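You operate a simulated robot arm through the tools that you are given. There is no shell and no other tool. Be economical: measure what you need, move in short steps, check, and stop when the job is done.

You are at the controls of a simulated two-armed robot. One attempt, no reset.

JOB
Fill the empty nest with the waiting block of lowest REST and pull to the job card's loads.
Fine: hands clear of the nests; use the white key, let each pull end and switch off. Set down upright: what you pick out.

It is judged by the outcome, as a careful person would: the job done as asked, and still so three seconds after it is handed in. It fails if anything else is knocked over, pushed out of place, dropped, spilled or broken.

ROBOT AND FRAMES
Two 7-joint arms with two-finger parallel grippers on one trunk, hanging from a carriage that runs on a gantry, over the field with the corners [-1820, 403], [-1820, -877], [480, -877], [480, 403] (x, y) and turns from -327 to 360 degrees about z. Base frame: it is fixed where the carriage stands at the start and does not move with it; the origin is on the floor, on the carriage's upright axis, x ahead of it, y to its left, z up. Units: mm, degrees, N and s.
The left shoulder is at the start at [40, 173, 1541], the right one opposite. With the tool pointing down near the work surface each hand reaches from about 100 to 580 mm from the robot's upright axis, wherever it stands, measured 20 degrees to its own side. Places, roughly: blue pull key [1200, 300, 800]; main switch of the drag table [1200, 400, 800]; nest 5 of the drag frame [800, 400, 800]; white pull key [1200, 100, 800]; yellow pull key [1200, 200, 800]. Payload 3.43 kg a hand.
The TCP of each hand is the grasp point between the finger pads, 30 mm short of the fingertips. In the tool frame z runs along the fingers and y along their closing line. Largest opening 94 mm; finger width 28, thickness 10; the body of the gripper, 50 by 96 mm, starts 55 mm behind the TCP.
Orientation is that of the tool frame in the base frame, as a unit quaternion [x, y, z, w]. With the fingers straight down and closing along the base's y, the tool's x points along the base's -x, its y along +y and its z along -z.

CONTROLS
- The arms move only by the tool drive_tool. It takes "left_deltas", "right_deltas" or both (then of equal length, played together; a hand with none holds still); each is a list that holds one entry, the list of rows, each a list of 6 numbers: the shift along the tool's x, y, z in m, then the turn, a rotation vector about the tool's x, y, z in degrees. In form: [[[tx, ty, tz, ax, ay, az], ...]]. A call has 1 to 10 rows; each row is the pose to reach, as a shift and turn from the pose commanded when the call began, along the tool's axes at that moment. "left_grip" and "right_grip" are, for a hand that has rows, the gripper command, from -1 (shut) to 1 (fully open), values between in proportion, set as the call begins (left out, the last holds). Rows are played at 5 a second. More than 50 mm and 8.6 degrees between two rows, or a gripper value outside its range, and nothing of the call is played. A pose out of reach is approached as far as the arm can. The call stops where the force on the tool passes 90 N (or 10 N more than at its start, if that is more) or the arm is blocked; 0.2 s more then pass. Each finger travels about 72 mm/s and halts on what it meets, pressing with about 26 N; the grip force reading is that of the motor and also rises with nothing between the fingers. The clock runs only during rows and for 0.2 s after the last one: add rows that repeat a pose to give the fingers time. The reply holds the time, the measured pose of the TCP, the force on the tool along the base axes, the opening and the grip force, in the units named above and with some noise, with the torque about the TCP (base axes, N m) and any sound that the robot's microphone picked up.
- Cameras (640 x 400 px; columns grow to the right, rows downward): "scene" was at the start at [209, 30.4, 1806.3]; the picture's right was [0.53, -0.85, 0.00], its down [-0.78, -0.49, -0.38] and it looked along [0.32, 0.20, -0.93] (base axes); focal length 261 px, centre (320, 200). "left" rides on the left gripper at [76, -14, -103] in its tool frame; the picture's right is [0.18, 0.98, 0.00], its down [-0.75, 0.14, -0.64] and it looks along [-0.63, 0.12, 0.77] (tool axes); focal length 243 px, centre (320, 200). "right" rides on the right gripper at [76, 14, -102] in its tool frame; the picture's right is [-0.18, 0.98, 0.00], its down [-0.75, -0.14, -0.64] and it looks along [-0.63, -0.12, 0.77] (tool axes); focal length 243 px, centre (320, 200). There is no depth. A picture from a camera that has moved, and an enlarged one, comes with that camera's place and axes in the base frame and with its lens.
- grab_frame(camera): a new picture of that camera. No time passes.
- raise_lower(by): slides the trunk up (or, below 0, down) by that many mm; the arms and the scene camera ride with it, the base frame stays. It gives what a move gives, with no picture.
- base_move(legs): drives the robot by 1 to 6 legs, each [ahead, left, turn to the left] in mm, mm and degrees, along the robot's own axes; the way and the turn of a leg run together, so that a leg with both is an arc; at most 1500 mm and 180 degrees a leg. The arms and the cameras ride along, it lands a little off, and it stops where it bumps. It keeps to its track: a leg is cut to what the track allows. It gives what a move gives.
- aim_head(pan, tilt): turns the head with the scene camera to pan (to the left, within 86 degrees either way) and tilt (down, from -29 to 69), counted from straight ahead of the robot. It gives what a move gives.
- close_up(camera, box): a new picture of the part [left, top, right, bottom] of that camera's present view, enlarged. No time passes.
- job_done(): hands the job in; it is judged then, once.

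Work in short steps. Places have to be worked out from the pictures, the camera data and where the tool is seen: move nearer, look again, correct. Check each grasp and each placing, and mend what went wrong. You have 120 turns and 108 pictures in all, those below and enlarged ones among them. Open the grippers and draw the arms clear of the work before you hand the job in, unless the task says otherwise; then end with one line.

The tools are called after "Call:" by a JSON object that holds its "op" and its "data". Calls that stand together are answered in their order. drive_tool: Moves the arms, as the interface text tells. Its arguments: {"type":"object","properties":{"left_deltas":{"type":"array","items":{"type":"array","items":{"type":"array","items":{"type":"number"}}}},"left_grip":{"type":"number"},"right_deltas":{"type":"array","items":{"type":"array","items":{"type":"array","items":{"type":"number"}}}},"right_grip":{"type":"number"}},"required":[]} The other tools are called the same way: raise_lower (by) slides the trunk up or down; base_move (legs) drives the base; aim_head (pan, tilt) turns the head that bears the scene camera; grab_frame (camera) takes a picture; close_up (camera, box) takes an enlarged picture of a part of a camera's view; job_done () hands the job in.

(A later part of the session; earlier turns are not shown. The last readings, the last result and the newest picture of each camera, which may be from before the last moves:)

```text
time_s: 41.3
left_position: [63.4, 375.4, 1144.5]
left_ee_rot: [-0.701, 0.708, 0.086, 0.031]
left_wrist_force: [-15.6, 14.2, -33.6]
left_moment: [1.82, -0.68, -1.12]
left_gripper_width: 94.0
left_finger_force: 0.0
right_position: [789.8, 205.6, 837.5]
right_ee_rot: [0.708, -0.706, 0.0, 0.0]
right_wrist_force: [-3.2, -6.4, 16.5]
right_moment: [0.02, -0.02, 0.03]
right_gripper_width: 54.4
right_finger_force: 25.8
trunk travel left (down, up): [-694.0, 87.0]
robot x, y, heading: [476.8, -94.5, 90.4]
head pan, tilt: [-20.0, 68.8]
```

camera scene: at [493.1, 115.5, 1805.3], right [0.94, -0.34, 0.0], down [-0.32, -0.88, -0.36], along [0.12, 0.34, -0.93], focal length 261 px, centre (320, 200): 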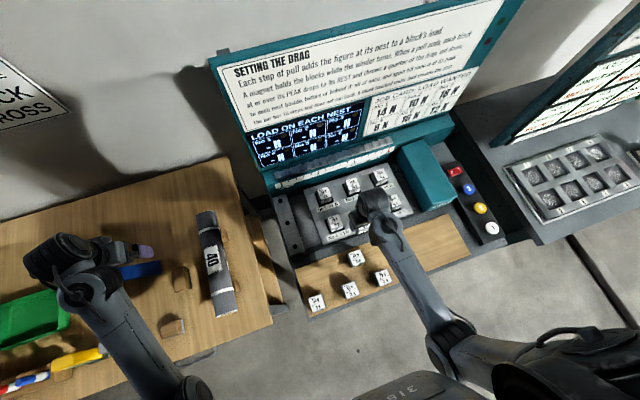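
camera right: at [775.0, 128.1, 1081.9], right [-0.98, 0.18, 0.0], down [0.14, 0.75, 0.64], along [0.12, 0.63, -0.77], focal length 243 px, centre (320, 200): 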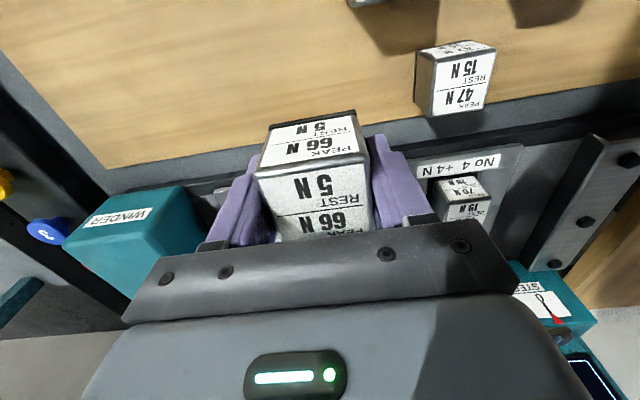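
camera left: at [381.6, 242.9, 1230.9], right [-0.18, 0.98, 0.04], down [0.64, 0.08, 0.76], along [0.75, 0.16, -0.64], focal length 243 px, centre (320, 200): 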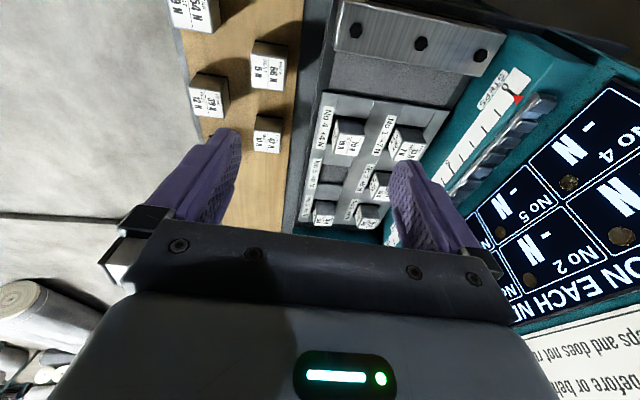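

It touched down at TCP 837.5. I open, rise 14 mm, close again, and then lift slowly.

Call:
{"op": "drive_tool", "data": {"right_deltas": [[[0, 0, -0.001, 0, 0, 0], [0, 0, -0.001, 0, 0, 0], [0, 0, -0.001, 0, 0, 0], [0, 0, -0.006, 0, 0, 0], [0, 0, -0.011, 0, 0, 0], [0, 0, -0.015, 0, 0, 0], [0, 0, -0.015, 0, 0, 0]]], "right_grip": 1}}

Call:
{"op": "drive_tool", "data": {"right_deltas": [[[0, 0, 0, 0, 0, 0], [0, 0, 0, 0, 0, 0], [0, 0, 0, 0, 0, 0], [0, 0, 0, 0, 0, 0], [0, 0, 0, 0, 0, 0], [0, 0, -0.001, 0, 0, 0], [0, 0, -0.002, 0, 0, 0], [0, 0, -0.003, 0, 0, 0], [0, 0, -0.004, 0, 0, 0], [0, 0, -0.005, 0, 0, 0]]], "right_grip": -1}}

Call:
{"op": "grab_frame", "data": {"camera": "right"}}

```text
time_s: 42.9
left_position: [63.4, 376.1, 1142.7]
left_ee_rot: [-0.7, 0.708, 0.085, 0.032]
left_wrist_force: [-15.1, 14.0, -34.7]
left_moment: [1.78, -0.68, -1.09]
left_gripper_width: 93.8
left_finger_force: 0.1
right_position: [790.2, 206.4, 852.3]
right_ee_rot: [0.708, -0.706, 0.0, 0.0]
right_wrist_force: [0.3, -0.7, -0.3]
right_moment: [-0.03, 0.02, -0.01]
right_gripper_width: 94.2
right_finger_force: 0.1
trunk travel left (down, up): [-694.0, 87.0]
robot x, y, heading: [477.7, -96.9, 90.0]
head pan, tilt: [-20.0, 68.8]
```

```text
time_s: 45.1
left_position: [62.5, 374.8, 1143.2]
left_ee_rot: [-0.7, 0.708, 0.085, 0.032]
left_wrist_force: [-15.9, 14.3, -33.5]
left_moment: [1.84, -0.67, -1.13]
left_gripper_width: 93.9
left_finger_force: 0.0
right_position: [791.3, 205.6, 857.3]
right_ee_rot: [0.708, -0.706, 0.0, -0.001]
right_wrist_force: [-0.4, 0.3, -4.3]
right_moment: [0.03, 0.01, -0.01]
right_gripper_width: 54.4
right_finger_force: 26.2
trunk travel left (down, up): [-694.0, 87.0]
robot x, y, heading: [474.2, -101.4, 90.1]
head pan, tilt: [-20.0, 68.8]
```

```text
73 pictures are left
camera right: at [775.9, 128.0, 960.1], right [-0.98, 0.18, 0.0], down [0.14, 0.75, 0.64], along [0.12, 0.63, -0.77], focal length 243 px, centre (320, 200)
```

right: 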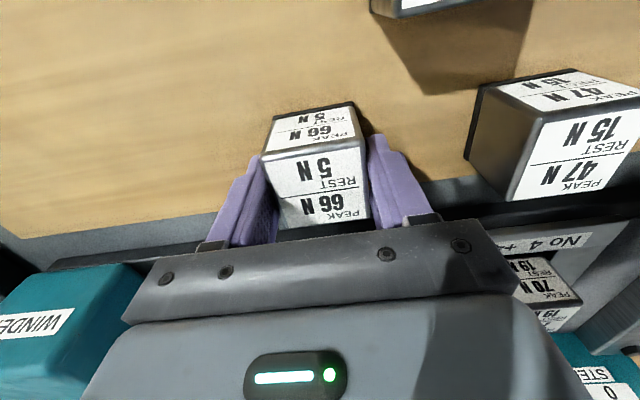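

Regripped: width 54, about 4.3 N, tips about 16 mm above the bottom. I lift slowly and take a second view of the pocket from the +x side to fix its place by parallax.

Call:
{"op": "drive_tool", "data": {"right_deltas": [[[0, 0, -0.006, 0, 0, 0], [0, 0, -0.018, 0, 0, 0], [0, 0, -0.036, 0, 0, 0], [0, 0, -0.056, 0, 0, 0], [0, 0, -0.076, 0, 0, 0], [0, 0, -0.096, 0, 0, 0], [0, 0, -0.116, 0, 0, 0], [0, 0, -0.136, 0, 0, 0], [0, 0, -0.15, 0, 0, 0], [0, 0, -0.158, 0, 0, 0]]]}}

Call:
{"op": "drive_tool", "data": {"right_deltas": [[[-0.004, -0.003, -0.002, 0, 0, 0], [-0.014, -0.012, -0.006, 0, 0, 0], [-0.03, -0.025, -0.012, 0, 0, 0], [-0.05, -0.04, -0.018, 0, 0, 0], [-0.067, -0.055, -0.024, 0, 0, 0], [-0.078, -0.066, -0.028, 0, 0, 0], [-0.083, -0.07, -0.03, 0, 0, 0], [-0.083, -0.07, -0.03, 0, 0, 0]]]}}

Call:
{"op": "grab_frame", "data": {"camera": "right"}}

Call:
{"op": "close_up", "data": {"camera": "scene", "box": [310, 150, 438, 230]}}

```text
time_s: 47.3
left_position: [63.5, 375.6, 1142.4]
left_ee_rot: [-0.701, 0.708, 0.085, 0.031]
left_wrist_force: [-15.7, 14.2, -33.0]
left_moment: [1.78, -0.69, -1.09]
left_gripper_width: 94.3
left_finger_force: 0.0
right_position: [789.8, 205.4, 1015.9]
right_ee_rot: [0.708, -0.706, 0.0, 0.0]
right_wrist_force: [0.0, 0.3, -4.8]
right_moment: [0.01, -0.01, -0.01]
right_gripper_width: 54.3
right_finger_force: 25.8
trunk travel left (down, up): [-694.0, 87.0]
robot x, y, heading: [476.7, -95.4, 89.9]
head pan, tilt: [-20.0, 68.8]
```

```text
time_s: 49.1
left_position: [63.1, 376.3, 1143.6]
left_ee_rot: [-0.7, 0.708, 0.085, 0.032]
left_wrist_force: [-16.4, 13.2, -33.3]
left_moment: [1.79, -0.64, -1.07]
left_gripper_width: 94.0
left_finger_force: 0.0
right_position: [859.7, 288.2, 1045.9]
right_ee_rot: [0.708, -0.706, 0.0, -0.001]
right_wrist_force: [0.4, 0.1, -5.0]
right_moment: [0.0, 0.03, -0.01]
right_gripper_width: 54.2
right_finger_force: 26.1
trunk travel left (down, up): [-694.0, 87.0]
robot x, y, heading: [473.6, -98.1, 90.3]
head pan, tilt: [-20.0, 68.8]
```

```text
72 pictures are left
camera right: at [845.2, 210.7, 1148.3], right [-0.98, 0.18, 0.0], down [0.14, 0.75, 0.64], along [0.12, 0.63, -0.77], focal length 243 px, centre (320, 200)
```

right: 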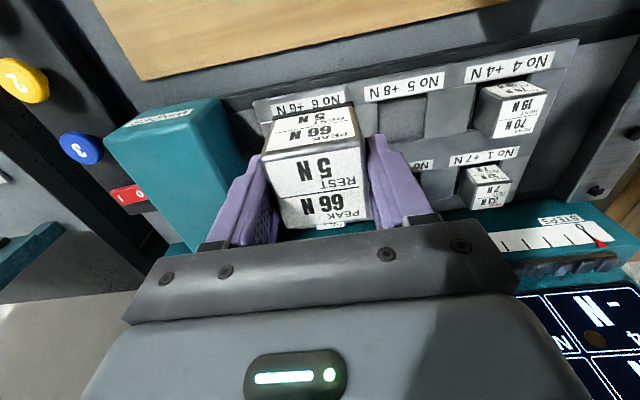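

```text
5.00 times, centred on (374, 190) of scene
camera zoom: at [493.1, 115.5, 1805.3], right [0.94, -0.34, 0.0], down [-0.32, -0.88, -0.36], along [0.12, 0.34, -0.93], focal length 1306 px, centre (50, 250)
```

zoom: 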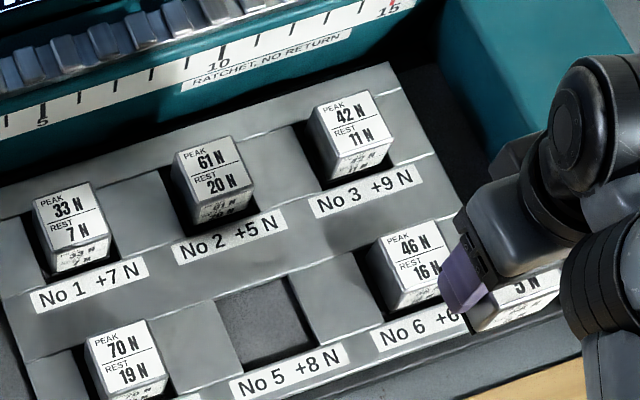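

Call:
{"op": "close_up", "data": {"camera": "right", "box": [350, 60, 510, 160]}}

Call:
{"op": "close_up", "data": {"camera": "scene", "box": [342, 190, 390, 220]}}

```text
4.00 times, centred on (430, 110) of right
camera zoom: at [845.2, 210.7, 1148.3], right [-0.98, 0.18, 0.0], down [0.14, 0.75, 0.64], along [0.12, 0.63, -0.77], focal length 970 px, centre (-120, 560)
```

zoom: 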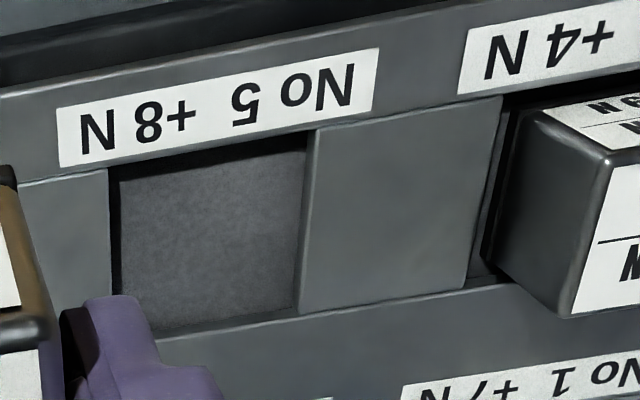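

```text
13.33 times, centred on (366, 205) of scene
camera zoom: at [493.1, 115.5, 1805.3], right [0.94, -0.34, 0.0], down [-0.32, -0.88, -0.36], along [0.12, 0.34, -0.93], focal length 3483 px, centre (-293, 133)
```

zoom: 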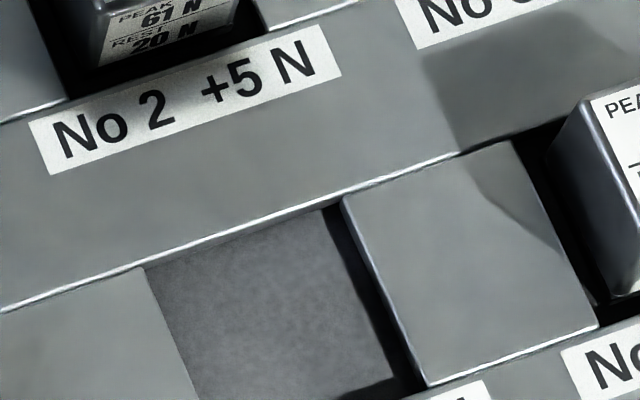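

Two views agree: plate top z ≈ 826, pocket x 728–793 and y 327–391, centre (760.8, 359), about 64 mm square. I move over the centre, then come down to just above the plate.

Call:
{"op": "drive_tool", "data": {"right_deltas": [[[-0.003, 0.005, 0, 0, 0, 0], [-0.012, 0.018, 0, 0, 0, 0], [-0.026, 0.036, 0, 0, 0, 0], [-0.04, 0.056, 0, 0, 0, 0], [-0.054, 0.076, 0, 0, 0, 0], [-0.064, 0.09, 0, 0, 0, 0], [-0.07, 0.098, 0, 0, 0, 0], [-0.071, 0.099, 0, 0, 0, 0], [-0.071, 0.099, 0, 0, 0, 0]]]}}

Call:
{"op": "drive_tool", "data": {"right_deltas": [[[0, 0, 0.008, 0, 0, 0], [0, 0, 0.026, 0, 0, 0], [0, 0, 0.046, 0, 0, 0], [0, 0, 0.066, 0, 0, 0], [0, 0, 0.086, 0, 0, 0], [0, 0, 0.106, 0, 0, 0], [0, 0, 0.12, 0, 0, 0], [0, 0, 0.13, 0, 0, 0], [0, 0, 0.13, 0, 0, 0]]]}}

Call:
{"op": "grab_frame", "data": {"camera": "right"}}

Call:
{"op": "close_up", "data": {"camera": "scene", "box": [320, 170, 416, 230]}}

```text
time_s: 51.1
left_position: [64.0, 376.2, 1144.2]
left_ee_rot: [-0.7, 0.709, 0.084, 0.032]
left_wrist_force: [-15.6, 13.0, -34.2]
left_moment: [1.81, -0.67, -1.08]
left_gripper_width: 94.2
left_finger_force: 0.1
right_position: [760.3, 359.2, 1044.4]
right_ee_rot: [0.708, -0.706, 0.001, 0.0]
right_wrist_force: [0.6, 0.4, -5.0]
right_moment: [0.0, -0.02, -0.02]
right_gripper_width: 54.1
right_finger_force: 26.3
trunk travel left (down, up): [-694.0, 87.0]
robot x, y, heading: [474.2, -96.0, 90.2]
head pan, tilt: [-20.0, 68.8]
```

```text
time_s: 53.1
left_position: [62.7, 375.3, 1143.9]
left_ee_rot: [-0.7, 0.708, 0.085, 0.031]
left_wrist_force: [-16.6, 15.0, -34.0]
left_moment: [1.79, -0.64, -1.11]
left_gripper_width: 94.0
left_finger_force: 0.0
right_position: [761.3, 358.8, 916.0]
right_ee_rot: [0.708, -0.706, 0.0, 0.0]
right_wrist_force: [-0.3, 0.5, -5.2]
right_moment: [-0.01, -0.02, 0.0]
right_gripper_width: 54.4
right_finger_force: 25.9
trunk travel left (down, up): [-694.0, 87.0]
robot x, y, heading: [475.6, -97.1, 90.2]
head pan, tilt: [-20.0, 68.8]
```

```text
68 pictures are left
camera right: at [746.7, 281.1, 1019.3], right [-0.98, 0.18, 0.0], down [0.14, 0.75, 0.64], along [0.12, 0.63, -0.77], focal length 243 px, centre (320, 200)
```

right: 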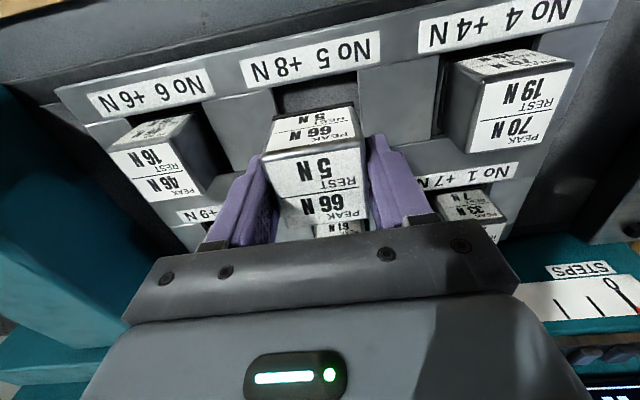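

```text
6.67 times, centred on (368, 200) of scene
camera zoom: at [493.1, 115.5, 1805.3], right [0.94, -0.34, 0.0], down [-0.32, -0.88, -0.36], along [0.12, 0.34, -0.93], focal length 1742 px, centre (0, 200)
```

zoom: 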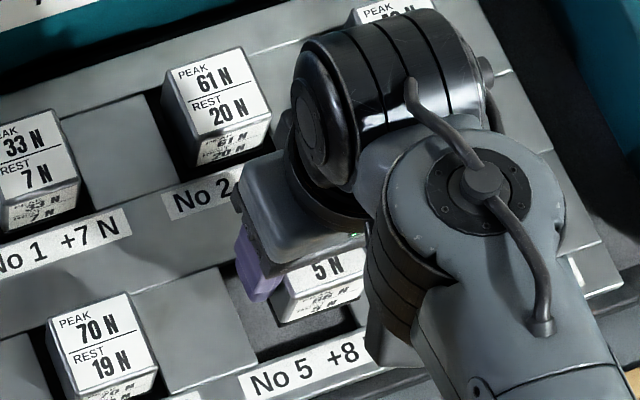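

Alignment looks right. I descend to TCP 880, with the block's bottom about 7 mm above the plate, and check.

Call:
{"op": "drive_tool", "data": {"right_deltas": [[[0, 0, 0.006, 0, 0, 0], [0, 0, 0.016, 0, 0, 0], [0, 0, 0.026, 0, 0, 0], [0, 0, 0.033, 0, 0, 0], [0, 0, 0.036, 0, 0, 0], [0, 0, 0.036, 0, 0, 0]]]}}

Call:
{"op": "close_up", "data": {"camera": "right", "box": [220, 40, 420, 165]}}

Call:
{"op": "close_up", "data": {"camera": "scene", "box": [335, 190, 399, 230]}}

```text
time_s: 54.5
left_position: [63.3, 374.9, 1143.8]
left_ee_rot: [-0.7, 0.708, 0.084, 0.032]
left_wrist_force: [-15.7, 15.3, -33.9]
left_moment: [1.81, -0.66, -1.12]
left_gripper_width: 94.1
left_finger_force: 0.0
right_position: [760.6, 359.1, 878.6]
right_ee_rot: [0.708, -0.706, 0.0, 0.0]
right_wrist_force: [0.0, -0.3, -4.6]
right_moment: [0.0, -0.02, 0.0]
right_gripper_width: 54.5
right_finger_force: 25.6
trunk travel left (down, up): [-694.0, 87.0]
robot x, y, heading: [476.6, -102.2, 90.0]
head pan, tilt: [-20.0, 68.8]
```

```text
3.20 times, centred on (320, 102) of right
camera zoom: at [745.8, 281.6, 982.2], right [-0.98, 0.18, 0.0], down [0.14, 0.75, 0.64], along [0.12, 0.63, -0.77], focal length 776 px, centre (320, 512)
```

zoom: 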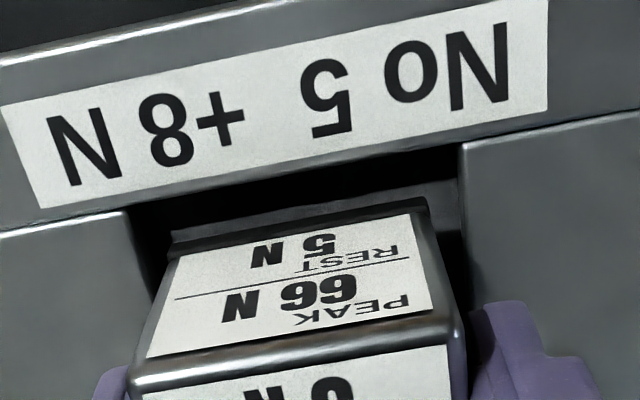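

```text
10.00 times, centred on (367, 210) of scene
camera zoom: at [493.1, 115.5, 1805.3], right [0.94, -0.34, 0.0], down [-0.32, -0.88, -0.36], along [0.12, 0.34, -0.93], focal length 2612 px, centre (-150, 100)
```

zoom: 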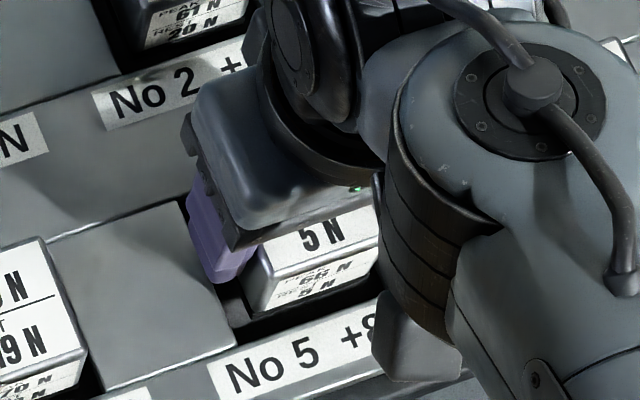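

The block's bottom edge lies within the pocket mouth (x 735–785, front y ≈ 333), so it is centred. I lower it in small steps.

Call:
{"op": "drive_tool", "data": {"right_deltas": [[[0, 0, 0.002, 0, 0, 0], [0, 0, 0.005, 0, 0, 0], [0, 0, 0.008, 0, 0, 0], [0, 0, 0.01, 0, 0, 0], [0, 0, 0.012, 0, 0, 0], [0, 0, 0.012, 0, 0, 0]]]}}

```text
time_s: 55.9
left_position: [63.1, 375.4, 1143.4]
left_ee_rot: [-0.7, 0.708, 0.085, 0.032]
left_wrist_force: [-15.7, 14.8, -33.7]
left_moment: [1.81, -0.67, -1.15]
left_gripper_width: 93.8
left_finger_force: 0.1
right_position: [760.9, 360.4, 866.9]
right_ee_rot: [0.708, -0.706, 0.0, 0.0]
right_wrist_force: [0.2, -0.5, -0.1]
right_moment: [0.02, 0.04, -0.01]
right_gripper_width: 54.6
right_finger_force: 26.7
trunk travel left (down, up): [-694.0, 87.0]
robot x, y, heading: [471.2, -97.9, 90.2]
head pan, tilt: [-20.0, 68.8]
```

The weight has just come off at TCP 867, with the bottom at about 819, below the plate's 826. I press 1 mm more to confirm and look.

Call:
{"op": "drive_tool", "data": {"right_deltas": [[[0, 0, 0.001, 0, 0, 0], [0, 0, 0.001, 0, 0, 0]]]}}

Call:
{"op": "close_up", "data": {"camera": "right", "box": [220, 40, 420, 165]}}

```text
time_s: 56.5
left_position: [64.4, 374.7, 1145.3]
left_ee_rot: [-0.701, 0.708, 0.085, 0.032]
left_wrist_force: [-16.4, 14.8, -33.8]
left_moment: [1.78, -0.68, -1.12]
left_gripper_width: 93.8
left_finger_force: 0.1
right_position: [760.8, 359.4, 867.2]
right_ee_rot: [0.708, -0.706, 0.0, -0.001]
right_wrist_force: [-2.2, -6.6, 15.3]
right_moment: [-0.08, -0.02, 0.0]
right_gripper_width: 54.4
right_finger_force: 25.7
trunk travel left (down, up): [-694.0, 87.0]
robot x, y, heading: [473.2, -99.3, 90.0]
head pan, tilt: [-20.0, 68.8]
```

```text
3.20 times, centred on (320, 102) of right
camera zoom: at [746.0, 282.7, 970.2], right [-0.98, 0.18, 0.0], down [0.14, 0.75, 0.64], along [0.12, 0.63, -0.77], focal length 776 px, centre (320, 512)
```

zoom: 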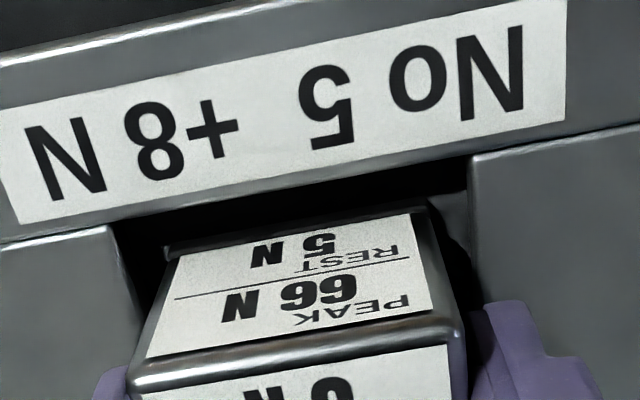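

The block is seated, with gaps on the sides. I release, opening only partway so the fingers stay clear of the neighbours, and rise straight up.

Call:
{"op": "drive_tool", "data": {"right_deltas": [[[0, 0, -0.001, 0, 0, 0], [0, 0, -0.001, 0, 0, 0], [0, 0, -0.001, 0, 0, 0], [0, 0, -0.01, 0, 0, 0], [0, 0, -0.03, 0, 0, 0], [0, 0, -0.06, 0, 0, 0], [0, 0, -0.1, 0, 0, 0], [0, 0, -0.14, 0, 0, 0], [0, 0, -0.18, 0, 0, 0]]], "right_grip": 0.7}}

Call:
{"op": "drive_tool", "data": {"right_deltas": [[[0.04, 0, 0, 0, 0, 0], [0.08, 0, 0, 0, 0, 0], [0.12, 0, 0, 0, 0, 0], [0.12, 0, 0, 0, 0, 0]]]}}

Call:
{"op": "grab_frame", "data": {"camera": "right"}}

Call:
{"op": "close_up", "data": {"camera": "scene", "box": [300, 140, 508, 270]}}

```text
time_s: 58.5
left_position: [63.0, 376.3, 1143.4]
left_ee_rot: [-0.701, 0.708, 0.085, 0.032]
left_wrist_force: [-16.5, 14.4, -34.0]
left_moment: [1.77, -0.7, -1.11]
left_gripper_width: 94.0
left_finger_force: 0.0
right_position: [762.1, 359.7, 1047.0]
right_ee_rot: [0.708, -0.706, 0.0, -0.001]
right_wrist_force: [-0.4, -0.2, -0.1]
right_moment: [-0.01, -0.02, 0.02]
right_gripper_width: 80.0
right_finger_force: 0.1
trunk travel left (down, up): [-694.0, 87.0]
robot x, y, heading: [474.1, -96.3, 90.2]
head pan, tilt: [-20.0, 68.8]
```

```text
time_s: 59.5
left_position: [63.3, 375.9, 1143.7]
left_ee_rot: [-0.7, 0.708, 0.085, 0.032]
left_wrist_force: [-16.0, 13.9, -33.9]
left_moment: [1.77, -0.73, -1.11]
left_gripper_width: 94.0
left_finger_force: 0.1
right_position: [761.2, 238.1, 1044.5]
right_ee_rot: [0.709, -0.706, -0.001, 0.0]
right_wrist_force: [1.4, -0.8, 0.3]
right_moment: [0.01, -0.02, -0.01]
right_gripper_width: 79.9
right_finger_force: 0.0
trunk travel left (down, up): [-694.0, 87.0]
robot x, y, heading: [473.2, -95.8, 90.3]
head pan, tilt: [-20.0, 68.8]
```

```text
63 pictures are left
camera right: at [747.6, 161.4, 1148.1], right [-0.98, 0.18, 0.0], down [0.14, 0.75, 0.64], along [0.12, 0.63, -0.77], focal length 243 px, centre (320, 200)
```

right: 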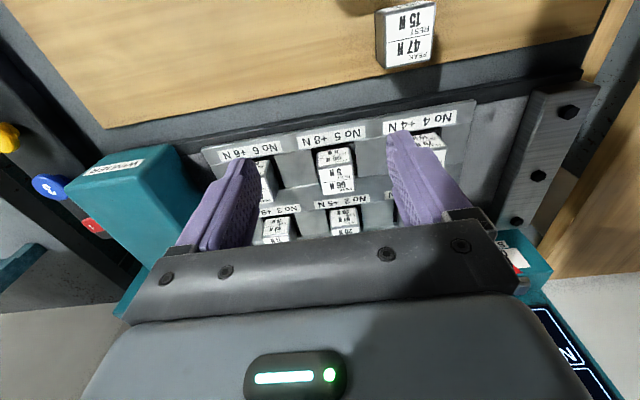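

```text
3.08 times, centred on (404, 205) of scene
camera zoom: at [493.1, 115.7, 1805.4], right [0.94, -0.34, 0.0], down [-0.32, -0.88, -0.36], along [0.12, 0.34, -0.93], focal length 804 px, centre (62, 185)
```

zoom: 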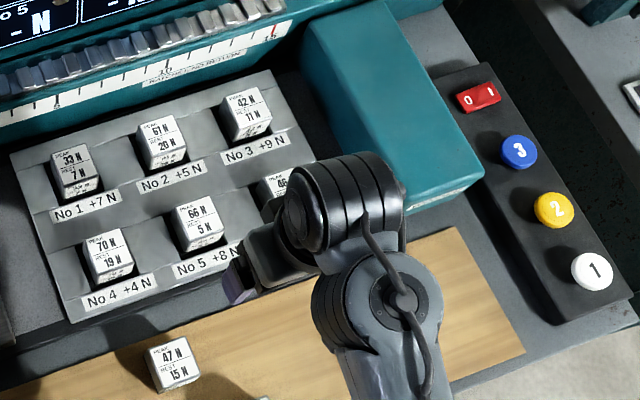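

Block 66/5 stands in nest 5. The keys are at about (1200, 138) for white and (1194, 399) for the main switch (0 | I, with I on the +x side). I need more reach. I raise the left hand, shut the right gripper, and advance the base 95 mm.

Call:
{"op": "drive_tool", "data": {"right_deltas": [[[0.02, 0, -0.02, 0, 0, 0], [0.04, 0, -0.04, 0, 0, 0], [0.06, 0, -0.06, 0, 0, 0], [0.08, 0, -0.08, 0, 0, 0], [0.08, 0, -0.1, 0, 0, 0], [0.08, 0, -0.1, 0, 0, 0]]], "left_deltas": [[[0, 0, -0.03, 0, 0, 0], [0, 0, -0.06, 0, 0, 0], [0, 0, -0.09, 0, 0, 0], [0, 0, -0.12, 0, 0, 0], [0, 0, -0.15, 0, 0, 0], [0, 0, -0.15, 0, 0, 0]]], "right_grip": -1}}

Call:
{"op": "base_move", "data": {"legs": [[95, -6, 0]]}}

Call:
{"op": "aim_head", "data": {"pan": -50, "tilt": 55}}

Call:
{"op": "grab_frame", "data": {"camera": "scene"}}

```text
time_s: 59.8
left_position: [61.8, 376.9, 1150.2]
left_ee_rot: [-0.698, 0.709, 0.093, 0.033]
left_wrist_force: [-14.2, 15.9, -27.5]
left_moment: [1.05, -0.65, -0.93]
left_gripper_width: 94.2
left_finger_force: 0.0
right_position: [761.8, 234.7, 1050.1]
right_ee_rot: [0.708, -0.706, -0.001, 0.0]
right_wrist_force: [0.5, -0.2, 0.8]
right_moment: [0.01, 0.02, 0.03]
right_gripper_width: 40.1
right_finger_force: 0.1
trunk travel left (down, up): [-694.0, 87.0]
robot x, y, heading: [476.0, -98.6, 90.1]
head pan, tilt: [-20.0, 68.8]
stopped in row 1 (left hand): the force on the tool passed its limit (the readings are from after the stop); the commanded pose is now the measured one
```

```text
time_s: 61.0
left_position: [67.5, 474.5, 1150.1]
left_ee_rot: [-0.699, 0.708, 0.092, 0.035]
left_wrist_force: [-24.6, 18.9, -45.8]
left_moment: [2.55, -1.18, -1.79]
left_gripper_width: 93.8
left_finger_force: 0.0
right_position: [767.7, 331.8, 1049.4]
right_ee_rot: [0.708, -0.706, -0.001, -0.001]
right_wrist_force: [0.1, 0.8, 0.3]
right_moment: [-0.01, 0.0, 0.02]
right_gripper_width: 0.0
right_finger_force: 25.5
trunk travel left (down, up): [-694.0, 87.0]
robot x, y, heading: [480.9, -3.0, 90.1]
head pan, tilt: [-20.0, 68.8]
```

```text
time_s: 61.9
left_position: [67.5, 474.3, 1150.6]
left_ee_rot: [-0.698, 0.709, 0.093, 0.034]
left_wrist_force: [-14.7, 15.4, -31.8]
left_moment: [1.54, -0.61, -1.01]
left_gripper_width: 93.6
left_finger_force: 0.1
right_position: [768.3, 330.6, 1049.1]
right_ee_rot: [0.708, -0.706, 0.0, 0.0]
right_wrist_force: [0.6, 0.2, -0.6]
right_moment: [-0.02, 0.01, 0.02]
right_gripper_width: 0.0
right_finger_force: 25.9
trunk travel left (down, up): [-694.0, 87.0]
robot x, y, heading: [480.7, -0.1, 90.5]
head pan, tilt: [-50.0, 55.0]
```

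```text
61 pictures are left
camera scene: at [534.7, 206.0, 1820.8], right [0.65, -0.76, 0.0], down [-0.63, -0.53, -0.57], along [0.44, 0.37, -0.82], focal length 261 px, centre (320, 200)
```

scene: 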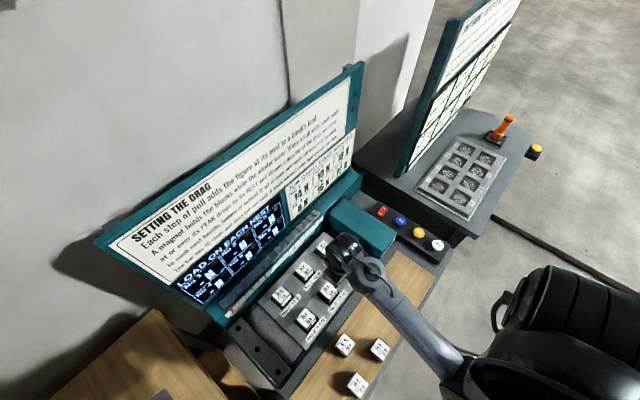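

The left hand is fine where it is, so I leave it. I swing the right hand toward the keys while tilting it 45° outward for reach.

Call:
{"op": "drive_tool", "data": {"right_deltas": [[[0.022, -0.035, -0.005, 5.6, 0, 0], [0.045, -0.07, -0.01, 11.2, 0, 0], [0.067, -0.105, -0.015, 16.8, 0, 0], [0.09, -0.14, -0.02, 22.4, 0, 0], [0.112, -0.175, -0.02, 28, 0, 0], [0.135, -0.21, -0.02, 33.6, 0, 0], [0.157, -0.245, -0.02, 39.2, 0, 0], [0.18, -0.28, -0.02, 45, 0, 0], [0.18, -0.28, -0.02, 45, 0, 0]]]}}

Call:
{"op": "grab_frame", "data": {"camera": "right"}}

Call:
{"op": "grab_frame", "data": {"camera": "scene"}}

```text
time_s: 63.9
left_position: [69.4, 472.8, 1150.2]
left_ee_rot: [-0.7, 0.707, 0.092, 0.035]
left_wrist_force: [-16.6, 16.3, -35.6]
left_moment: [1.91, -0.73, -1.22]
left_gripper_width: 94.0
left_finger_force: 0.1
right_position: [1049.5, 151.9, 1068.7]
right_ee_rot: [0.655, -0.652, 0.27, -0.272]
right_wrist_force: [-0.4, -0.3, -0.8]
right_moment: [0.02, 0.03, 0.02]
right_gripper_width: 0.0
right_finger_force: 26.3
trunk travel left (down, up): [-694.0, 87.0]
robot x, y, heading: [477.2, 2.5, 90.3]
head pan, tilt: [-50.0, 55.0]
```

```text
60 pictures are left
camera right: at [966.9, 74.1, 1132.5], right [-0.7, 0.18, -0.7], down [-0.36, 0.75, 0.55], along [0.62, 0.63, -0.46], focal length 243 px, centre (320, 200)
```

right: 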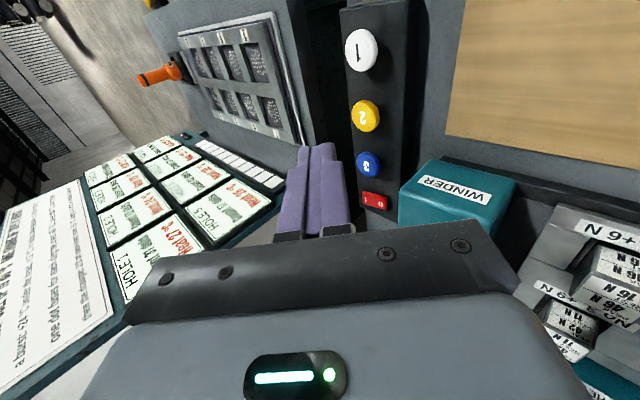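

```text
59 pictures are left
camera scene: at [534.7, 206.0, 1820.8], right [0.65, -0.76, 0.0], down [-0.63, -0.53, -0.57], along [0.44, 0.37, -0.82], focal length 261 px, centre (320, 200)
```

scene: 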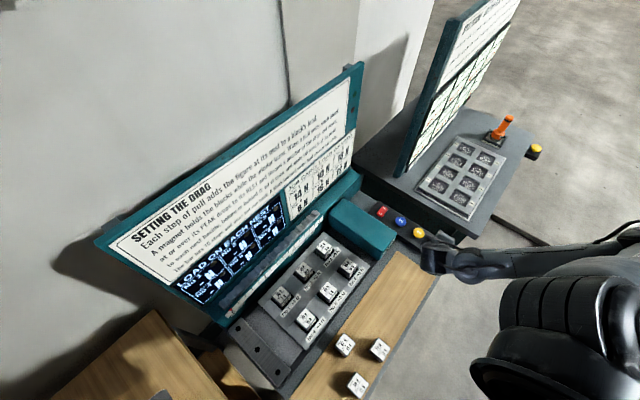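

Keys triangulate to white (1202, 138, top ≈ 835) and switch (1194, 399, top ≈ 834). I zoom on the switch and the winder box to check the rocker state and the clearance.

Call:
{"op": "close_up", "data": {"camera": "right", "box": [330, 100, 530, 240]}}

Call:
{"op": "close_up", "data": {"camera": "scene", "box": [320, 180, 448, 260]}}

```text
2.86 times, centred on (430, 170) of right
camera zoom: at [966.9, 74.1, 1132.5], right [-0.7, 0.18, -0.7], down [-0.36, 0.75, 0.55], along [0.62, 0.63, -0.46], focal length 693 px, centre (6, 286)
```

zoom: 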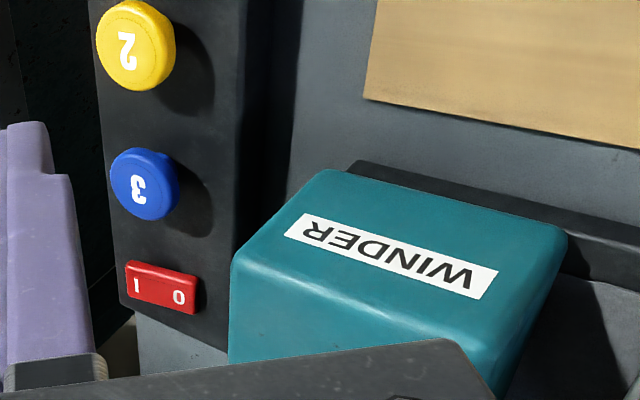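

```text
5.00 times, centred on (384, 220) of scene
camera zoom: at [534.7, 206.0, 1820.8], right [0.65, -0.76, 0.0], down [-0.63, -0.53, -0.57], along [0.44, 0.37, -0.82], focal length 1306 px, centre (0, 100)
```

zoom: 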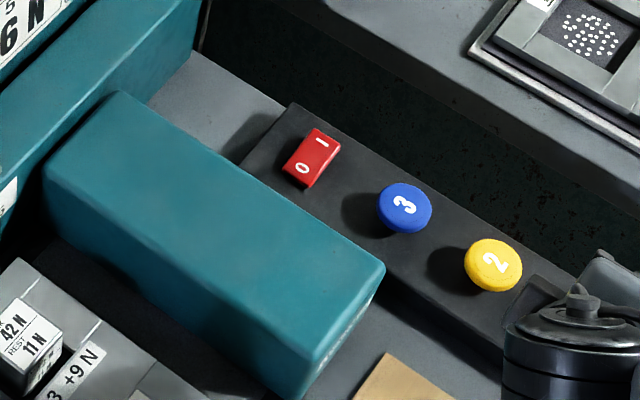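

The rocker's marks are confirmed: 0 at −x, I at +x. The winder box reaches x ≈ 1094 and z ≈ 910, so 30° of tilt clears it. I lower the trunk 110 mm for reach.

Call:
{"op": "raise_lower", "data": {"by": -110}}

Call:
{"op": "drive_tool", "data": {"right_deltas": [[[0, -0.025, -0.025, 0, 0, 0], [0, -0.05, -0.05, 0, 0, 0], [-0.02, -0.07, -0.06, -4, 0, 0], [-0.05, -0.085, -0.065, -8, 0, 0], [-0.09, -0.095, -0.07, -12, 0, 0], [-0.13, -0.1, -0.07, -15, 0, 0], [-0.13, -0.1, -0.07, -15, 0, 0]]]}}

Call:
{"op": "grab_frame", "data": {"camera": "right"}}

Call:
{"op": "grab_frame", "data": {"camera": "scene"}}

```text
time_s: 65.3
left_position: [68.3, 473.6, 1040.3]
left_ee_rot: [-0.698, 0.709, 0.092, 0.035]
left_wrist_force: [-16.0, 15.8, -35.7]
left_moment: [1.88, -0.76, -1.21]
left_gripper_width: 94.1
left_finger_force: 0.1
right_position: [1050.0, 151.9, 959.4]
right_ee_rot: [0.654, -0.652, 0.27, -0.272]
right_wrist_force: [0.5, -0.2, 0.1]
right_moment: [0.01, 0.0, -0.03]
right_gripper_width: 0.0
right_finger_force: 26.5
trunk travel left (down, up): [-584.0, 197.0]
robot x, y, heading: [481.1, 0.8, 90.0]
head pan, tilt: [-50.0, 55.0]
```

```text
time_s: 66.9
left_position: [67.9, 474.3, 1040.0]
left_ee_rot: [-0.698, 0.709, 0.092, 0.034]
left_wrist_force: [-16.6, 14.8, -35.8]
left_moment: [1.92, -0.7, -1.2]
left_gripper_width: 94.0
left_finger_force: 0.0
right_position: [1070.7, 282.8, 1079.1]
right_ee_rot: [0.684, -0.682, 0.182, -0.183]
right_wrist_force: [-0.3, 0.6, 0.4]
right_moment: [0.01, 0.0, 0.01]
right_gripper_width: 0.0
right_finger_force: 26.0
trunk travel left (down, up): [-584.0, 197.0]
robot x, y, heading: [477.2, -1.3, 90.2]
head pan, tilt: [-50.0, 55.0]
```

```text
56 pictures are left
camera right: at [1007.1, 204.7, 1163.2], right [-0.85, 0.18, -0.49], down [-0.2, 0.75, 0.63], along [0.48, 0.63, -0.61], focal length 243 px, centre (320, 200)
```

right: 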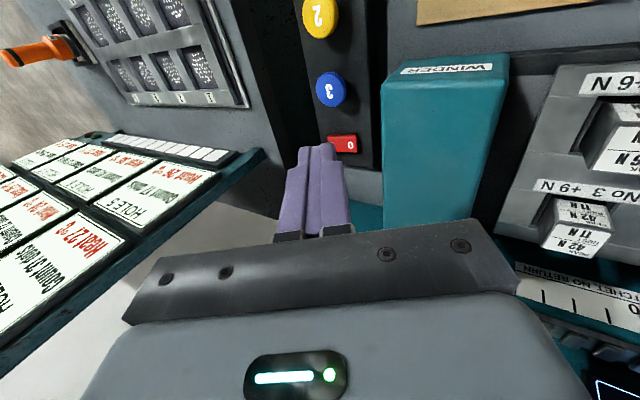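

```text
55 pictures are left
camera scene: at [534.8, 205.7, 1710.7], right [0.65, -0.76, 0.0], down [-0.63, -0.53, -0.57], along [0.44, 0.37, -0.82], focal length 261 px, centre (320, 200)
```

scene: 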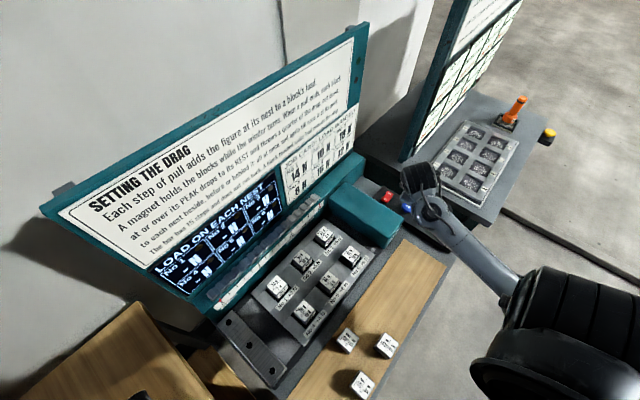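

I move to above the switch's I side, with TCP (1202, 399, 930).

Call:
{"op": "drive_tool", "data": {"right_deltas": [[[-0.019, -0.0065, 0.0324, 0, 0, 0], [-0.039, -0.013, 0.0648, 0, 0, 0], [-0.058, -0.0195, 0.0972, 0, 0, 0], [-0.077, -0.026, 0.1297, 0, 0, 0], [-0.097, -0.0324, 0.162, 0, 0, 0], [-0.116, -0.0389, 0.1945, 0, 0, 0], [-0.116, -0.0389, 0.1945, 0, 0, 0]]]}}

Call:
{"op": "grab_frame", "data": {"camera": "right"}}

Call:
{"op": "close_up", "data": {"camera": "scene", "box": [340, 150, 468, 250]}}

```text
time_s: 68.5
left_position: [67.9, 473.6, 1040.0]
left_ee_rot: [-0.698, 0.709, 0.093, 0.034]
left_wrist_force: [-17.5, 15.4, -35.7]
left_moment: [1.86, -0.72, -1.21]
left_gripper_width: 93.9
left_finger_force: 0.1
right_position: [1200.5, 399.0, 930.0]
right_ee_rot: [0.684, -0.682, 0.183, -0.183]
right_wrist_force: [0.2, -0.1, -0.2]
right_moment: [0.01, -0.01, 0.01]
right_gripper_width: 0.0
right_finger_force: 26.7
trunk travel left (down, up): [-584.0, 197.0]
robot x, y, heading: [482.6, 1.1, 90.1]
head pan, tilt: [-50.0, 55.0]
```

```text
54 pictures are left
camera right: at [1136.4, 320.5, 1013.0], right [-0.85, 0.18, -0.49], down [-0.2, 0.75, 0.63], along [0.48, 0.63, -0.6], focal length 243 px, centre (320, 200)
```

right: 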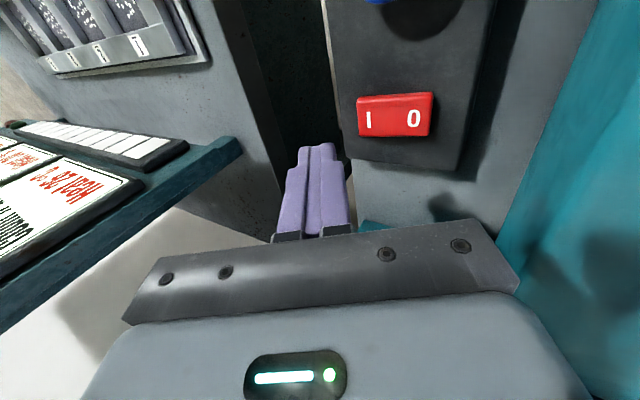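

```text
4.00 times, centred on (404, 200) of scene
camera zoom: at [534.7, 205.8, 1710.7], right [0.65, -0.76, 0.0], down [-0.63, -0.53, -0.57], along [0.44, 0.37, -0.82], focal length 1045 px, centre (-16, 200)
```

zoom: 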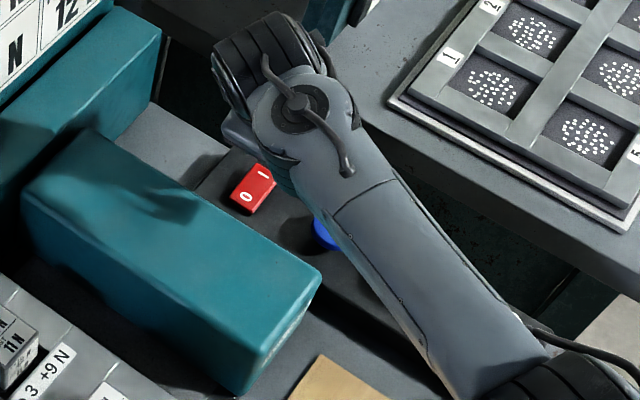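

The I mark is at about (1210, 404) and the O mark at about (1176, 400). I descend to just above the I side, then press in small steps.

Call:
{"op": "drive_tool", "data": {"right_deltas": [[[-0.004, 0.009, 0.0185, 0, 0, 0], [-0.004, 0.018, 0.036, 0, 0, 0], [-0.004, 0.024, 0.0465, 0, 0, 0], [-0.004, 0.024, 0.0465, 0, 0, 0]]]}}

Call:
{"op": "grab_frame", "data": {"camera": "right"}}

Call:
{"op": "close_up", "data": {"camera": "scene", "box": [150, 170, 300, 290]}}

```text
time_s: 69.5
left_position: [68.3, 474.4, 1039.9]
left_ee_rot: [-0.699, 0.709, 0.092, 0.035]
left_wrist_force: [-16.5, 15.1, -35.1]
left_moment: [1.93, -0.7, -1.2]
left_gripper_width: 94.0
left_finger_force: 0.2
right_position: [1203.5, 401.3, 878.7]
right_ee_rot: [0.684, -0.682, 0.182, -0.184]
right_wrist_force: [0.2, 0.7, 0.8]
right_moment: [-0.03, -0.01, 0.0]
right_gripper_width: 0.0
right_finger_force: 26.8
trunk travel left (down, up): [-584.0, 197.0]
robot x, y, heading: [483.6, -0.4, 90.2]
head pan, tilt: [-50.0, 55.0]
```

```text
52 pictures are left
camera right: at [1138.9, 324.4, 960.7], right [-0.85, 0.18, -0.49], down [-0.2, 0.75, 0.63], along [0.48, 0.63, -0.6], focal length 243 px, centre (320, 200)
```

right: 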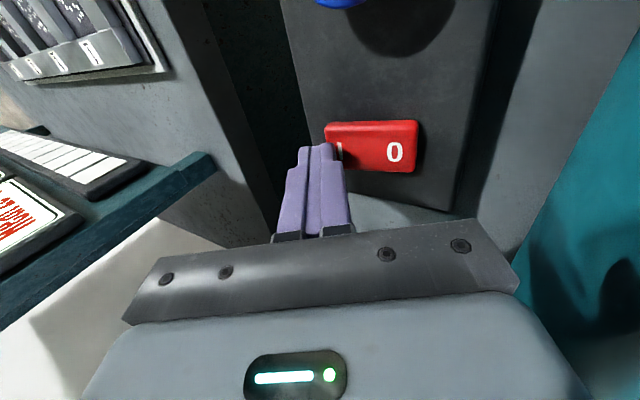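

```text
3.33 times, centred on (225, 230) of scene
camera zoom: at [534.8, 206.0, 1710.8], right [0.65, -0.76, 0.0], down [-0.63, -0.53, -0.57], along [0.44, 0.37, -0.82], focal length 871 px, centre (637, 100)
```

zoom: 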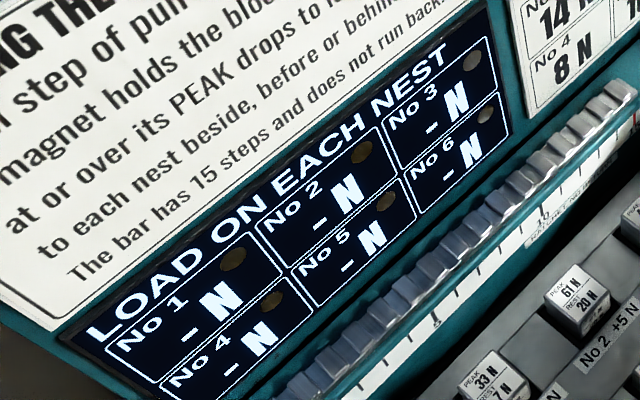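

The fingertip is right over the I end. I press down in small steps.

Call:
{"op": "drive_tool", "data": {"right_deltas": [[[0, 0.003, 0.0052, 0, 0, 0], [0, 0.005, 0.0087, 0, 0, 0], [0, 0.006, 0.0104, 0, 0, 0], [0, 0.007, 0.0121, 0, 0, 0], [0, 0.007, 0.0121, 0, 0, 0]]]}}

```text
time_s: 70.4
left_position: [66.0, 473.5, 1039.9]
left_ee_rot: [-0.698, 0.709, 0.093, 0.035]
left_wrist_force: [-7.3, 8.4, -14.3]
left_moment: [0.57, -0.36, -0.49]
left_gripper_width: 94.1
left_finger_force: 0.0
right_position: [1204.3, 403.9, 869.8]
right_ee_rot: [-0.681, 0.684, -0.184, 0.187]
right_wrist_force: [-12.3, -9.9, 23.5]
right_moment: [-0.43, 0.19, -0.13]
right_gripper_width: 0.1
right_finger_force: 25.5
trunk travel left (down, up): [-584.0, 197.0]
robot x, y, heading: [476.8, 1.1, 90.4]
head pan, tilt: [-50.0, 55.0]
stopped in row 4 (right hand): the force on the tool passed its limit (the readings are from after the stop); the commanded pose is now the measured one
```

Call:
{"op": "close_up", "data": {"camera": "scene", "box": [150, 170, 300, 290]}}

Call:
{"op": "grab_frame", "data": {"camera": "right"}}

```text
3.33 times, centred on (225, 230) of scene
camera zoom: at [534.1, 205.2, 1710.2], right [0.65, -0.76, 0.0], down [-0.63, -0.53, -0.57], along [0.44, 0.37, -0.82], focal length 871 px, centre (637, 100)
```

zoom: 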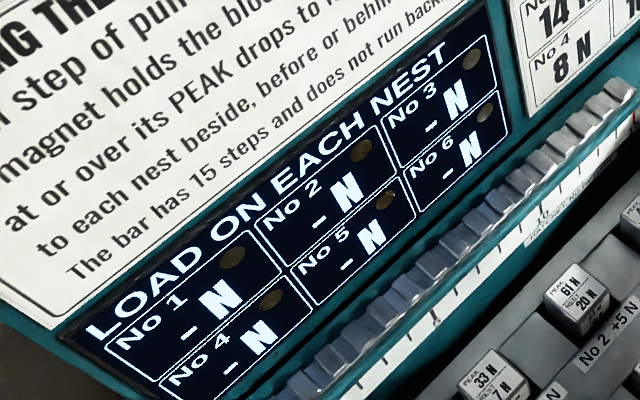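

```text
49 pictures are left
camera right: at [1140.7, 326.4, 952.4], right [-0.85, 0.19, -0.49], down [-0.2, 0.75, 0.63], along [0.49, 0.63, -0.6], focal length 243 px, centre (320, 200)
```

right: 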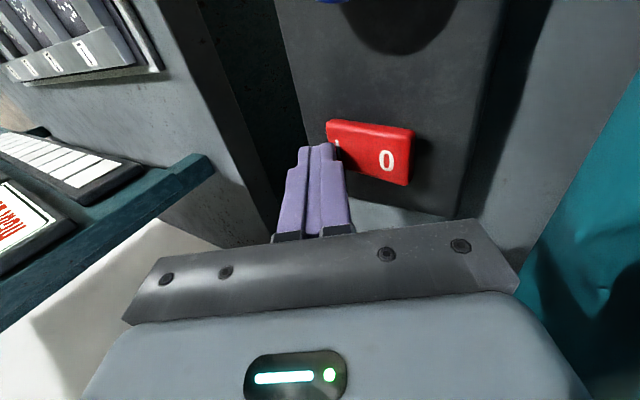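

The rocker looks tilted toward I. I lift off and check it and the display.

Call:
{"op": "drive_tool", "data": {"right_deltas": [[[0, -0.01, -0.0173, 0, 0, 0], [0, -0.03, -0.052, 0, 0, 0], [0, -0.05, -0.0866, 0, 0, 0], [0, -0.05, -0.0866, 0, 0, 0]]]}}

Call:
{"op": "close_up", "data": {"camera": "right", "box": [320, 80, 460, 180]}}

Call:
{"op": "grab_frame", "data": {"camera": "scene"}}

```text
time_s: 71.4
left_position: [68.0, 473.4, 1041.0]
left_ee_rot: [-0.699, 0.709, 0.093, 0.034]
left_wrist_force: [-12.0, 12.9, -27.3]
left_moment: [1.37, -0.56, -0.88]
left_gripper_width: 94.1
left_finger_force: 0.1
right_position: [1204.8, 400.1, 969.6]
right_ee_rot: [-0.682, 0.683, -0.183, 0.186]
right_wrist_force: [-0.5, 0.2, 0.2]
right_moment: [-0.05, -0.01, 0.02]
right_gripper_width: 0.0
right_finger_force: 26.0
trunk travel left (down, up): [-584.0, 197.0]
robot x, y, heading: [479.2, -0.7, 90.3]
head pan, tilt: [-50.0, 55.0]
```

```text
4.00 times, centred on (390, 130) of right
camera zoom: at [1139.9, 324.2, 1051.7], right [-0.85, 0.19, -0.49], down [-0.2, 0.75, 0.63], along [0.49, 0.63, -0.6], focal length 970 px, centre (40, 480)
```

zoom: 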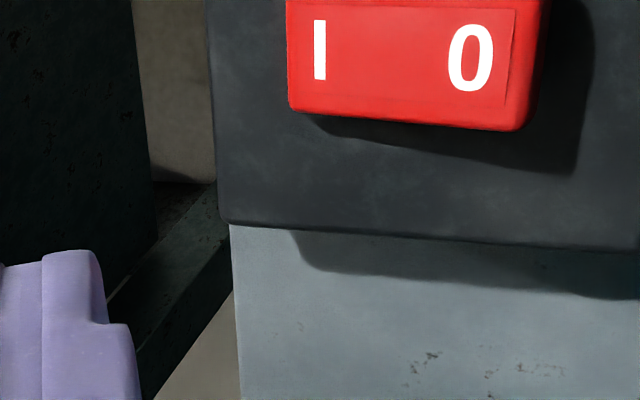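

```text
47 pictures are left
camera scene: at [534.1, 205.5, 1710.8], right [0.65, -0.76, 0.0], down [-0.63, -0.53, -0.57], along [0.44, 0.37, -0.82], focal length 261 px, centre (320, 200)
```

scene: 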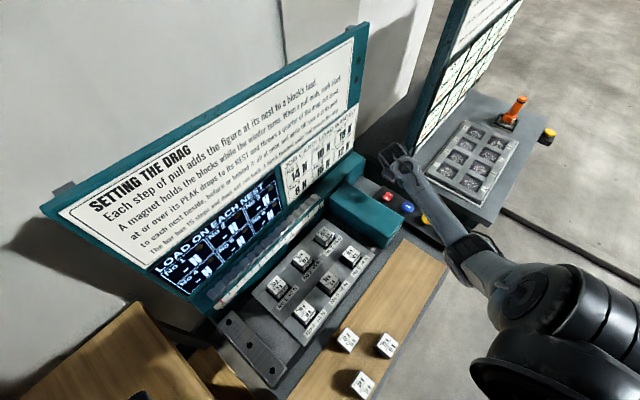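

The rocker appears lit and tipped to I. I check the lamps at the board's top right.

Call:
{"op": "close_up", "data": {"camera": "scene", "box": [330, 20, 410, 220]}}

Call:
{"op": "close_up", "data": {"camera": "scene", "box": [150, 170, 300, 290]}}

```text
2.00 times, centred on (370, 120) of scene
camera zoom: at [534.1, 205.5, 1710.8], right [0.65, -0.76, 0.0], down [-0.63, -0.53, -0.57], along [0.44, 0.37, -0.82], focal length 522 px, centre (220, 360)
```

zoom: 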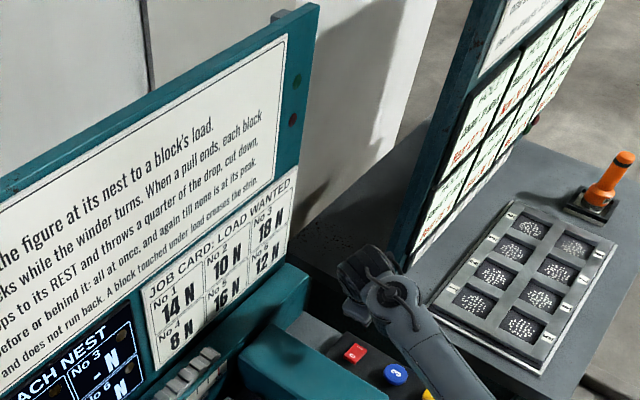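

```text
3.33 times, centred on (225, 230) of scene
camera zoom: at [534.1, 205.5, 1710.8], right [0.65, -0.76, 0.0], down [-0.63, -0.53, -0.57], along [0.44, 0.37, -0.82], focal length 871 px, centre (637, 100)
```

zoom: 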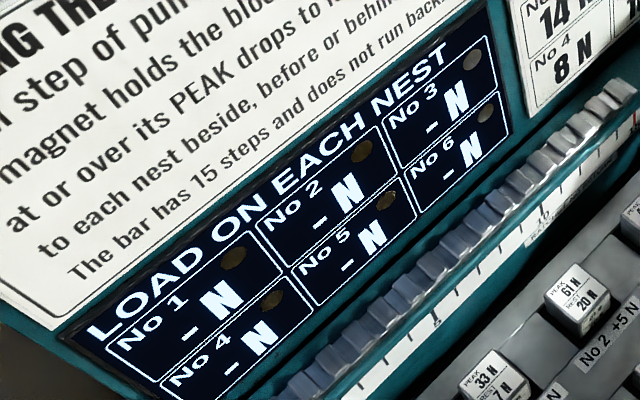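

The display keeps "–", which may just mean no load yet. I move over to the white key at (1202, 138) and press it once.

Call:
{"op": "drive_tool", "data": {"right_deltas": [[[0.044, 0.002, -0.001, 0, 0, 0], [0.088, 0.003, -0.002, 0, 0, 0], [0.132, 0.005, -0.003, 0, 0, 0], [0.176, 0.006, -0.003, 0, 0, 0], [0.22, 0.007, -0.004, 0, 0, 0], [0.262, 0.007, -0.004, 0, 0, 0], [0.262, 0.007, -0.004, 0, 0, 0]]]}}

Call:
{"op": "drive_tool", "data": {"right_deltas": [[[0, 0.015, 0.026, 0, 0, 0], [0, 0.03, 0.052, 0, 0, 0], [0, 0.042, 0.073, 0, 0, 0], [0, 0.042, 0.073, 0, 0, 0]]]}}

Call:
{"op": "grab_frame", "data": {"camera": "right"}}

```text
time_s: 73.0
left_position: [68.1, 474.7, 1039.2]
left_ee_rot: [-0.698, 0.709, 0.093, 0.034]
left_wrist_force: [-14.3, 13.8, -30.4]
left_moment: [1.61, -0.58, -1.05]
left_gripper_width: 93.9
left_finger_force: 0.2
right_position: [1197.8, 143.7, 967.9]
right_ee_rot: [0.683, -0.682, 0.182, -0.185]
right_wrist_force: [-0.4, -0.1, 0.3]
right_moment: [0.02, 0.02, 0.04]
right_gripper_width: 0.2
right_finger_force: 26.1
trunk travel left (down, up): [-584.0, 197.0]
robot x, y, heading: [478.6, -2.0, 90.3]
head pan, tilt: [-50.0, 55.0]
```

```text
time_s: 74.0
left_position: [68.8, 473.5, 1039.7]
left_ee_rot: [-0.699, 0.709, 0.093, 0.035]
left_wrist_force: [-14.4, 14.1, -30.4]
left_moment: [1.64, -0.57, -1.07]
left_gripper_width: 94.1
left_finger_force: 0.0
right_position: [1197.5, 143.0, 883.2]
right_ee_rot: [-0.682, 0.683, -0.183, 0.186]
right_wrist_force: [-0.7, -1.2, 2.4]
right_moment: [-0.05, -0.01, 0.0]
right_gripper_width: 0.3
right_finger_force: 26.1
trunk travel left (down, up): [-584.0, 197.0]
robot x, y, heading: [478.0, -3.7, 90.3]
head pan, tilt: [-50.0, 55.0]
```

```text
44 pictures are left
camera right: at [1133.1, 65.3, 966.1], right [-0.85, 0.19, -0.49], down [-0.2, 0.75, 0.63], along [0.49, 0.63, -0.6], focal length 243 px, centre (320, 200)
```

right: 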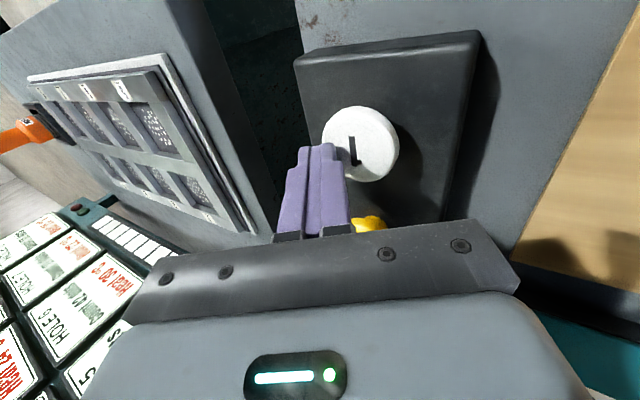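

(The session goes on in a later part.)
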